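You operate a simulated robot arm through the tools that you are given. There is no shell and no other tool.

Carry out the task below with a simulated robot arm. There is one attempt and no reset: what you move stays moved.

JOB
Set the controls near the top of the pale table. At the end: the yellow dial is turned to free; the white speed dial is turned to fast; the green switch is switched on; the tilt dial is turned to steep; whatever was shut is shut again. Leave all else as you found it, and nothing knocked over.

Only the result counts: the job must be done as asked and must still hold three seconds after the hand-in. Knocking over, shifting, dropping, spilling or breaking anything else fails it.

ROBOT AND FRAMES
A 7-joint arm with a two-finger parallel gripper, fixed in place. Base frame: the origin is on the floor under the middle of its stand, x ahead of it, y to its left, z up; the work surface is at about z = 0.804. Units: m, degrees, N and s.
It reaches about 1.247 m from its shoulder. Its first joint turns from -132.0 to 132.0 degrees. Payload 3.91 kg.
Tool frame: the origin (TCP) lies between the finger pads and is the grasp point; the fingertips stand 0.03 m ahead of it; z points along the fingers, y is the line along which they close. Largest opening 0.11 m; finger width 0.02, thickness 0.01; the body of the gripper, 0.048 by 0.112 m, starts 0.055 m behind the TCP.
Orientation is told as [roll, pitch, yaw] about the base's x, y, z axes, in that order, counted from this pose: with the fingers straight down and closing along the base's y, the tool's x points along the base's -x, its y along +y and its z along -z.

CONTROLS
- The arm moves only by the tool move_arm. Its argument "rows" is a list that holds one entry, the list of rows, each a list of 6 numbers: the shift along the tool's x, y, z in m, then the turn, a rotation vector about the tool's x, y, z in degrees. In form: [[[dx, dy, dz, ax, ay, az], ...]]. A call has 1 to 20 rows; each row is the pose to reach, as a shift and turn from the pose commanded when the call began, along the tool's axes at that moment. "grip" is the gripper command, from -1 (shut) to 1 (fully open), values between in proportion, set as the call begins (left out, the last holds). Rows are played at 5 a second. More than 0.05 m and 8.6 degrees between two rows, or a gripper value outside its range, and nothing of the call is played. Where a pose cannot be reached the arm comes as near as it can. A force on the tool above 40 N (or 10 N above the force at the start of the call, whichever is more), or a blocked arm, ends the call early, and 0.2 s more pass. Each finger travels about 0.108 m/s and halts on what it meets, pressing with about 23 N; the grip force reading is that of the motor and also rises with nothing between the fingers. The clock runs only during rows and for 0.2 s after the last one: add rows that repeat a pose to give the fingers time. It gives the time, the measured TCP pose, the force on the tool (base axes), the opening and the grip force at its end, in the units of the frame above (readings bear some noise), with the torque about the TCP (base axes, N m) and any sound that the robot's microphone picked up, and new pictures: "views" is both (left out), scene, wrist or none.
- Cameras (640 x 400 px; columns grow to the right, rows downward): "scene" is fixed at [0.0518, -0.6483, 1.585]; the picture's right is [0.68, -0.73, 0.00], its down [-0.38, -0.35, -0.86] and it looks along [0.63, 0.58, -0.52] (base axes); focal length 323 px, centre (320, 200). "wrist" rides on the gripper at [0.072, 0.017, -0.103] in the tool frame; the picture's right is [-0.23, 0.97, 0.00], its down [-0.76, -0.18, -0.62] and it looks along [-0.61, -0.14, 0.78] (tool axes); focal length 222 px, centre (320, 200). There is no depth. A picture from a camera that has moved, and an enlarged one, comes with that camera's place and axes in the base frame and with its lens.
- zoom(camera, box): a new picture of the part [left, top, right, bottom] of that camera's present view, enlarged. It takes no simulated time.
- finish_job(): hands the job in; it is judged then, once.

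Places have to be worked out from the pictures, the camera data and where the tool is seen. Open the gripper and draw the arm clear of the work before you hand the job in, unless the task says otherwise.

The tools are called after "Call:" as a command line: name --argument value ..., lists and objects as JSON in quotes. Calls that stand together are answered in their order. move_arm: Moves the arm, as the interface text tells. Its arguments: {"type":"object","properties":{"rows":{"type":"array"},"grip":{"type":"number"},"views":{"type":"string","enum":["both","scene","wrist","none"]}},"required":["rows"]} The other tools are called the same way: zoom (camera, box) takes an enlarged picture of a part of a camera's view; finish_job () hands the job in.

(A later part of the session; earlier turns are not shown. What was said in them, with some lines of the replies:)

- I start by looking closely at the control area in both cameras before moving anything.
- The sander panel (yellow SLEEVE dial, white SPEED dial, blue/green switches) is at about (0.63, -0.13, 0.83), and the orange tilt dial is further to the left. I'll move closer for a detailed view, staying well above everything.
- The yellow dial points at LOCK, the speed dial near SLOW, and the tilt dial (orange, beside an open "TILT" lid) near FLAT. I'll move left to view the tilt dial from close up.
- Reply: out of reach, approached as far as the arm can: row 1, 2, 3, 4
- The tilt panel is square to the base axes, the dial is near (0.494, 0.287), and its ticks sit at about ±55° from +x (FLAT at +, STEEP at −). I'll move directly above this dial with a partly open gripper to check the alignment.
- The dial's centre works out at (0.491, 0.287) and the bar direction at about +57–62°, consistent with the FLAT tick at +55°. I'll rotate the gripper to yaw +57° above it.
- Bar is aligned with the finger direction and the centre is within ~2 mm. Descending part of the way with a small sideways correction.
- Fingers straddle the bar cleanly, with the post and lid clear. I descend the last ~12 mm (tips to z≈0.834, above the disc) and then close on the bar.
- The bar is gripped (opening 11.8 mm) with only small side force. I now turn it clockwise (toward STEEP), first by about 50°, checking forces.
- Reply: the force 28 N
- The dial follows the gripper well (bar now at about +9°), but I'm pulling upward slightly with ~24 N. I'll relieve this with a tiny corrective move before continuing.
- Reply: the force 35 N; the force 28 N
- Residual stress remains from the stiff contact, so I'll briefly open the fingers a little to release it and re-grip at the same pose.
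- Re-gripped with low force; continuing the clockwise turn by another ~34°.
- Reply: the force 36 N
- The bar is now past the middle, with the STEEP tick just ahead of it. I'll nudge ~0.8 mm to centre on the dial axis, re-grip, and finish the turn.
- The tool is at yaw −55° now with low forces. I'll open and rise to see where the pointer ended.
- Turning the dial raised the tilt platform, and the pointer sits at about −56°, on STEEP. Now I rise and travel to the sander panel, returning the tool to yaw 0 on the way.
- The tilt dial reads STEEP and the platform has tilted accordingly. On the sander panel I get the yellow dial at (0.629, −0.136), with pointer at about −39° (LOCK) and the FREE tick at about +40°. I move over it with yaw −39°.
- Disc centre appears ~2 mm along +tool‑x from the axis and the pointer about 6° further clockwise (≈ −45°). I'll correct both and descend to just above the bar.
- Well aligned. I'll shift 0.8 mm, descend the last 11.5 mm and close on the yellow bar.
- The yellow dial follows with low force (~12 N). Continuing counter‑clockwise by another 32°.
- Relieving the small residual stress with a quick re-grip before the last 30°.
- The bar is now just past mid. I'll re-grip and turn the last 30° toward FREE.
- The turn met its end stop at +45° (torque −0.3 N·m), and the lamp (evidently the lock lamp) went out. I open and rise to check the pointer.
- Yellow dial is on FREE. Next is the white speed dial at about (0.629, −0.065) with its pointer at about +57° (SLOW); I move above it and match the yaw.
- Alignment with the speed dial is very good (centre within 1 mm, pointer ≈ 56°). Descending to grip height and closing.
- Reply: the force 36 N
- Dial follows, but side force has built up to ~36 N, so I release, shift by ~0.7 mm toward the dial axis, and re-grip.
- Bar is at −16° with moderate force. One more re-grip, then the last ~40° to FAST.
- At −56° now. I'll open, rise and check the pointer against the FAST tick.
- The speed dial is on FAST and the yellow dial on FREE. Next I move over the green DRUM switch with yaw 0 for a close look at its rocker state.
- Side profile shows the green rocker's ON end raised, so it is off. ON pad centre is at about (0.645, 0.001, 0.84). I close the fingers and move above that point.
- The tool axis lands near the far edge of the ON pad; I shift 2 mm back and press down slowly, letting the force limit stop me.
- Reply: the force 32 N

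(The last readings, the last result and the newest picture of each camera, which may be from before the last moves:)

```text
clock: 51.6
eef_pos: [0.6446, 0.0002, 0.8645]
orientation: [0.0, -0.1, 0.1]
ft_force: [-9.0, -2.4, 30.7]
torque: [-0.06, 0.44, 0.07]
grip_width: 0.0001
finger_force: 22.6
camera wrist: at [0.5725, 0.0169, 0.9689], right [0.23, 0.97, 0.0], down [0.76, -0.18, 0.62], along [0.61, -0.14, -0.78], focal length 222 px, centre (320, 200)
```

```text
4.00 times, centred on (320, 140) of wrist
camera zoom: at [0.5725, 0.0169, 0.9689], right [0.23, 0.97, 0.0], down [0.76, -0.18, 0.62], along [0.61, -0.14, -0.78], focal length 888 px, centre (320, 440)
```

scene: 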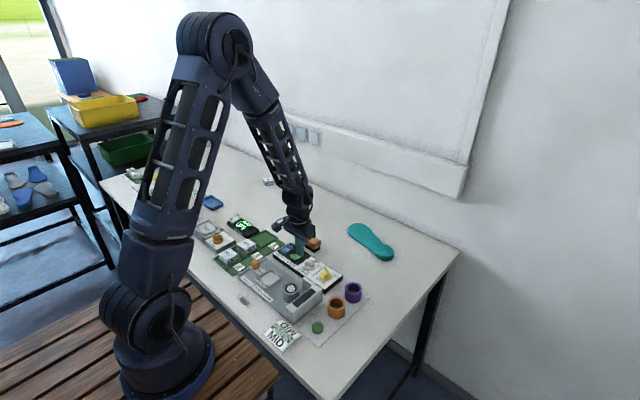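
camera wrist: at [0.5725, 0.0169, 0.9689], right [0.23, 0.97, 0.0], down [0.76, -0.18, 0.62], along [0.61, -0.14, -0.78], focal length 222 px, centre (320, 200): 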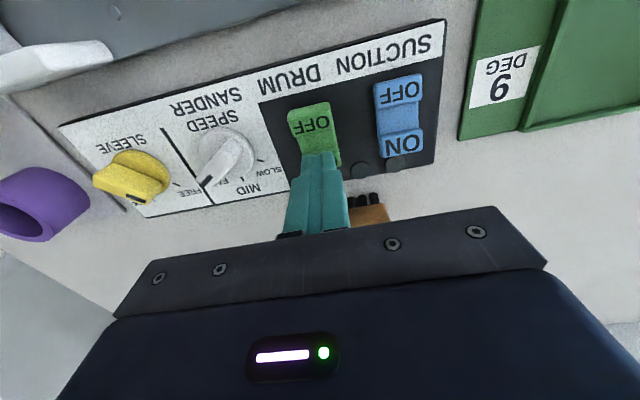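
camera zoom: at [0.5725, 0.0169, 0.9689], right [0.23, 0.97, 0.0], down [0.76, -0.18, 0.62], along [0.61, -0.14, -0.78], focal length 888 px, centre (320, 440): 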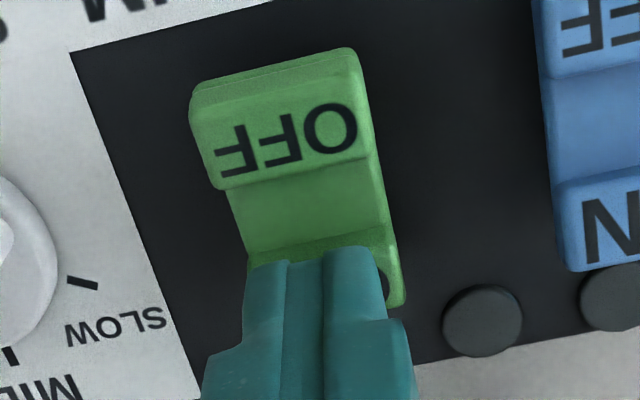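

The rocker has tipped: OFF end is up and ON end is down at ~31 N. I lift straight up and check that it stays.

Call:
move_arm --rows '[[[0, 0, -0.02, 0, 0, 0], [0, 0, -0.04, 0, 0, 0], [0, 0, -0.06, 0, 0, 0], [0, 0, -0.08, 0, 0, 0], [0, 0, -0.1, 0, 0, 0], [0, 0, -0.1, 0, 0, 0]]]' --views "both"

Call:
zoom --camera "scene" --box '[275, 230, 355, 280]'

Call:
zoom --camera "wrist" --box '[220, 50, 400, 170]'

```text
clock: 53.0
eef_pos: [0.6444, -0.0011, 0.9638]
orientation: [-0.1, 0.0, -0.1]
ft_force: [0.3, -0.2, 0.5]
torque: [0.02, 0.03, 0.01]
grip_width: 0.0
finger_force: 23.0
camera wrist: at [0.5725, 0.0171, 1.0677], right [0.23, 0.97, 0.0], down [0.76, -0.18, 0.62], along [0.61, -0.14, -0.78], focal length 222 px, centre (320, 200)
```

scene: 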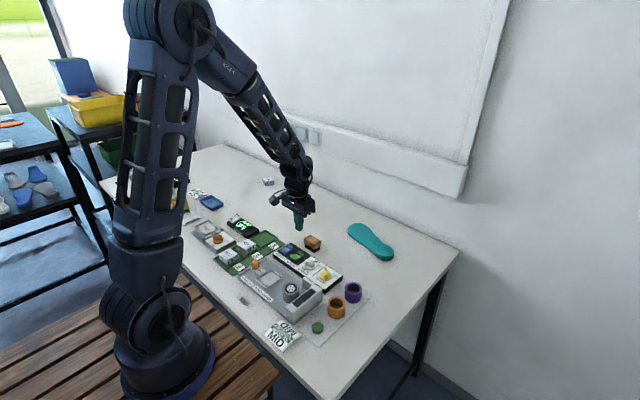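
wrist: 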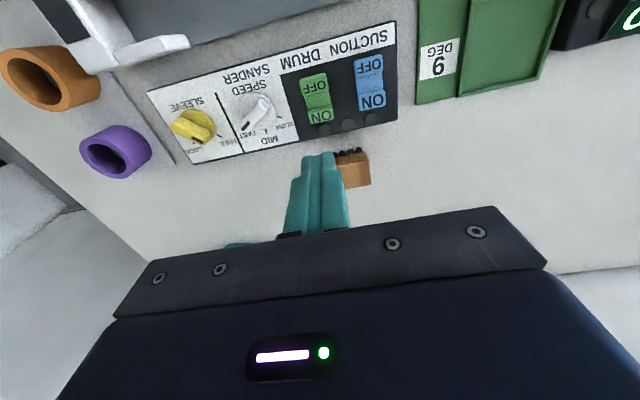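

```text
8.00 times, centred on (315, 255) of scene
camera zoom: at [0.0518, -0.6483, 1.585], right [0.68, -0.73, 0.0], down [-0.38, -0.35, -0.86], along [0.63, 0.58, -0.52], focal length 2584 px, centre (360, -240)
```

zoom: 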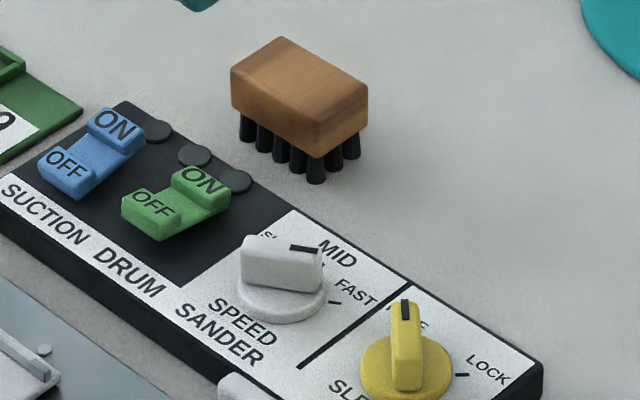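

```text
3.33 times, centred on (310, 110) of wrist
camera zoom: at [0.5725, 0.0171, 1.0677], right [0.23, 0.97, 0.0], down [0.76, -0.18, 0.62], along [0.61, -0.14, -0.78], focal length 740 px, centre (353, 500)
```

zoom: 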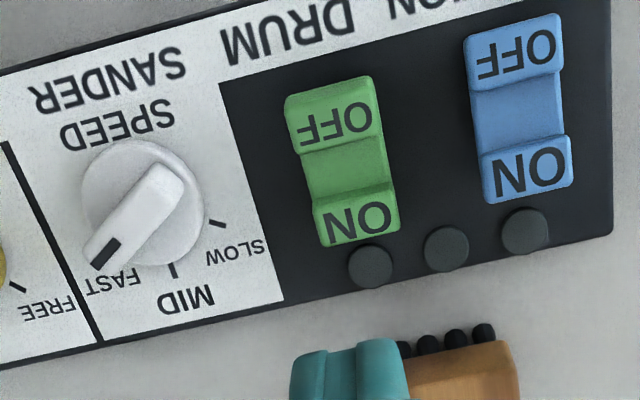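

The green switch now rests with the ON end down. I'll lift and travel back to recheck the tilt dial from directly above.

Call:
move_arm --rows '[[[0, 0, -0.03, 0, 0, 0], [0.02, 0.03, -0.056, 0, 0, 0], [0.04, 0.061, -0.056, 0, 0, 0], [0.06, 0.092, -0.056, 0, 0, 0], [0.08, 0.123, -0.056, 0, 0, 0], [0.1, 0.154, -0.056, 0, 0, 0], [0.12, 0.185, -0.056, 0, 0, 0], [0.14, 0.216, -0.056, 0, 0, 0], [0.16, 0.247, -0.056, 0, 0, 0], [0.175, 0.278, -0.056, 0, 0, 0], [0.175, 0.286, -0.056, 0, 0, 0], [0.175, 0.286, -0.056, 0, 0, 0]]]' --grip -0.2 --views "both"

Call:
zoom --camera "wrist" --box '[260, 70, 420, 170]'

Call:
zoom --camera "scene" --box '[275, 230, 355, 280]'

```text
clock: 55.6
eef_pos: [0.4706, 0.2856, 1.0203]
orientation: [0.0, 0.0, 0.0]
ft_force: [-0.2, -0.1, 0.0]
torque: [-0.01, -0.01, 0.01]
grip_width: 0.044
finger_force: 0.0
camera wrist: at [0.3989, 0.3032, 1.1244], right [0.23, 0.97, 0.0], down [0.76, -0.18, 0.62], along [0.61, -0.14, -0.78], focal length 222 px, centre (320, 200)
```

scene: 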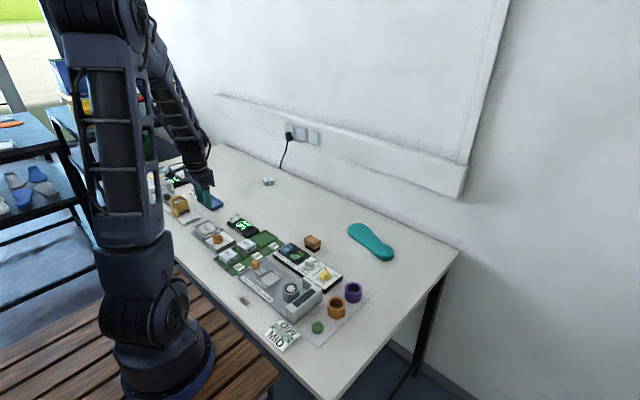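
wrist: 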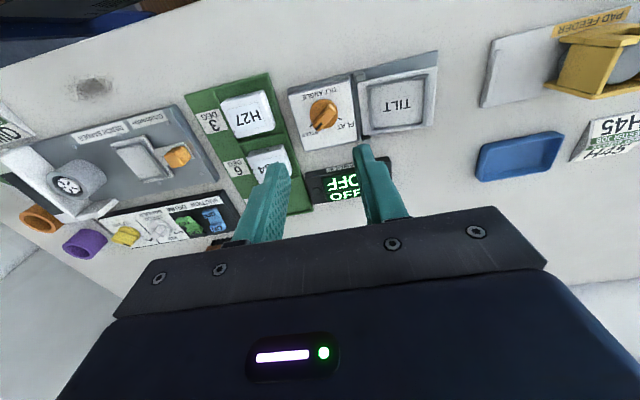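

```text
4.00 times, centred on (340, 120) of wrist
camera zoom: at [0.3989, 0.3032, 1.1244], right [0.23, 0.97, 0.0], down [0.76, -0.18, 0.62], along [0.61, -0.14, -0.78], focal length 888 px, centre (240, 520)
```

zoom: 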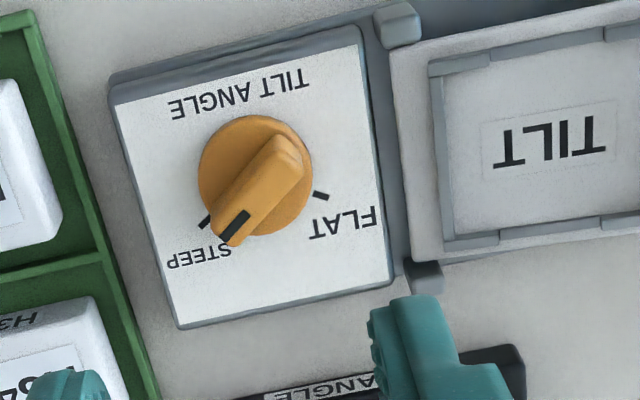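

```text
8.00 times, centred on (315, 255) of scene
camera zoom: at [0.0518, -0.6483, 1.585], right [0.68, -0.73, 0.0], down [-0.38, -0.35, -0.86], along [0.63, 0.58, -0.52], focal length 2584 px, centre (360, -240)
```

zoom: 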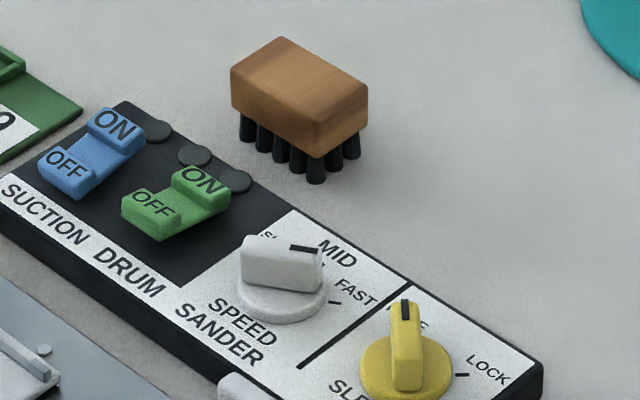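

The tilt pointer lies on the STEEP tick, mirror-symmetric to how it originally sat on FLAT. I'll open the gripper fully and draw the arm up and clear, then do a final check of the whole table.

Call:
move_arm --rows '[[[0, 0, -0.04, 0, 0, 0], [0, 0, -0.08, 0, 0, 0], [0, -0.02, -0.115, 0, 0, 0], [-0.012, -0.06, -0.135, 0, 0, 0], [-0.024, -0.1, -0.15, 0, 0, 0], [-0.036, -0.14, -0.156, 0, 0, 0], [-0.048, -0.18, -0.156, 0, 0, 0], [-0.057, -0.219, -0.156, 0, 0, 0], [-0.057, -0.219, -0.156, 0, 0, 0]]]' --grip 1 --views "both"

Call:
zoom --camera "scene" --box '[220, 220, 380, 350]'

Call:
zoom --camera "scene" --box '[120, 150, 280, 280]'

Call:
zoom --camera "wrist" --box '[120, 0, 360, 200]'

Call:
zoom --camera "wrist" --box '[320, 0, 640, 200]'

```text
clock: 57.6
eef_pos: [0.5241, 0.0665, 1.1786]
orientation: [0.0, 0.0, 0.0]
ft_force: [0.2, -0.1, -0.3]
torque: [0.01, 0.04, -0.02]
grip_width: 0.1101
finger_force: 0.1
camera wrist: at [0.4529, 0.0841, 1.2817], right [0.23, 0.97, 0.0], down [0.76, -0.18, 0.62], along [0.61, -0.14, -0.78], focal length 222 px, centre (320, 200)
```

scene: 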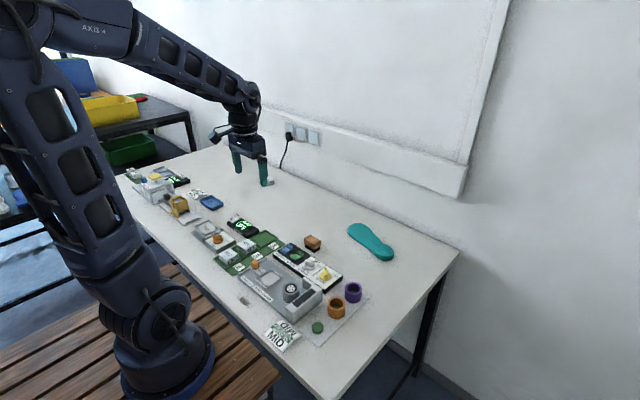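
wrist: 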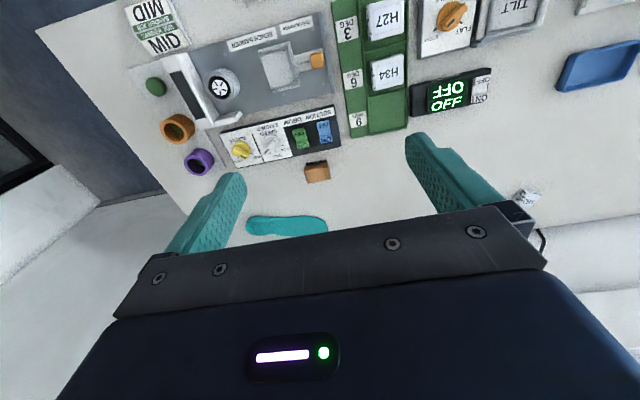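

```text
3.08 times, centred on (300, 285) of scene
camera zoom: at [0.0518, -0.6483, 1.585], right [0.68, -0.73, 0.0], down [-0.38, -0.35, -0.86], along [0.63, 0.58, -0.52], focal length 994 px, centre (382, -62)
```

zoom: 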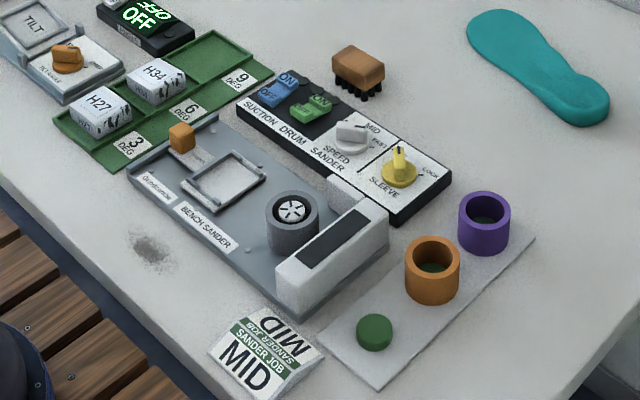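

```text
3.08 times, centred on (200, 215) of scene
camera zoom: at [0.0518, -0.6483, 1.585], right [0.68, -0.73, 0.0], down [-0.38, -0.35, -0.86], along [0.63, 0.58, -0.52], focal length 994 px, centre (689, 154)
```

zoom: 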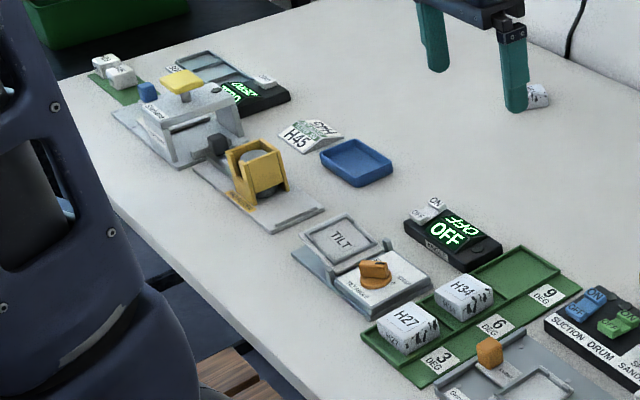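

```text
2.00 times, centred on (240, 100) of wrist
camera zoom: at [0.4529, 0.0841, 1.2817], right [0.23, 0.97, 0.0], down [0.76, -0.18, 0.62], along [0.61, -0.14, -0.78], focal length 444 px, centre (480, 400)
```

zoom: 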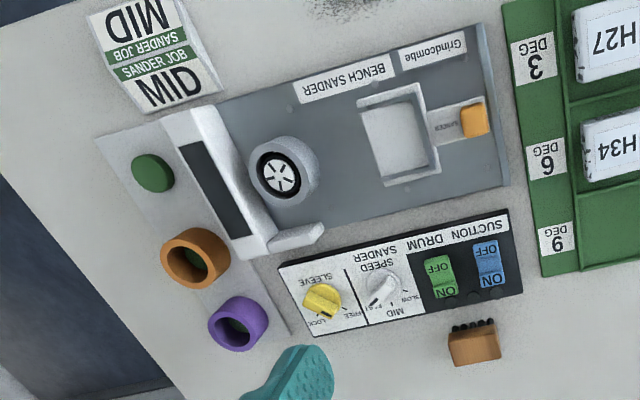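

```text
2.00 times, centred on (480, 100) of wrist
camera zoom: at [0.4529, 0.0841, 1.2817], right [0.23, 0.97, 0.0], down [0.76, -0.18, 0.62], along [0.61, -0.14, -0.78], focal length 444 px, centre (0, 400)
```

zoom: 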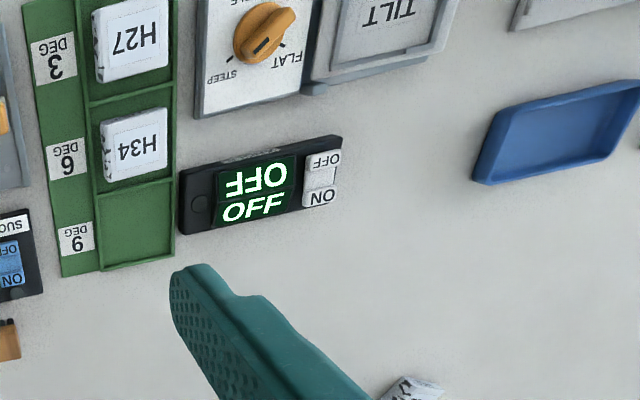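

All four controls read as asked: yellow on FREE, speed on FAST, green switch pressed to ON, tilt on STEEP. Everything else is where it was, nothing was opened, and the arm is clear with the gripper open, so I hand the job in.

Call:
finish_job

```text
The job is handed in.
```

I set all four controls, and they read as asked in the last pictures before I handed the job in. I don't have the judging result.

- **Yellow sleeve dial:** turned from LOCK to FREE until it met its end stop. A lamp on the panel that had been lit went out as the dial turned, most likely the lock lamp.
- **White speed dial:** turned from SLOW to FAST, with the pointer within a degree or two of the mark by my estimate. I felt no end stop.
- **Green drum switch:** pressed to ON, and it stayed down when I lifted off. None of the panel lamps lit, so I judged this from the switch's tilt alone.
- **Tilt dial:** turned from FLAT to STEEP, also within a degree or two and with no end stop felt. The platform beside it, labelled TILT, rose as the dial turned, which I took to be the dial's normal effect.

I opened nothing. The only cover-like part I saw was the TILT platform, which I took to be part of the tilt mechanism rather than a lid, so I left it alone. Nothing else looked moved or knocked over in the final pictures. I left the gripper open and the arm raised clear of the table.
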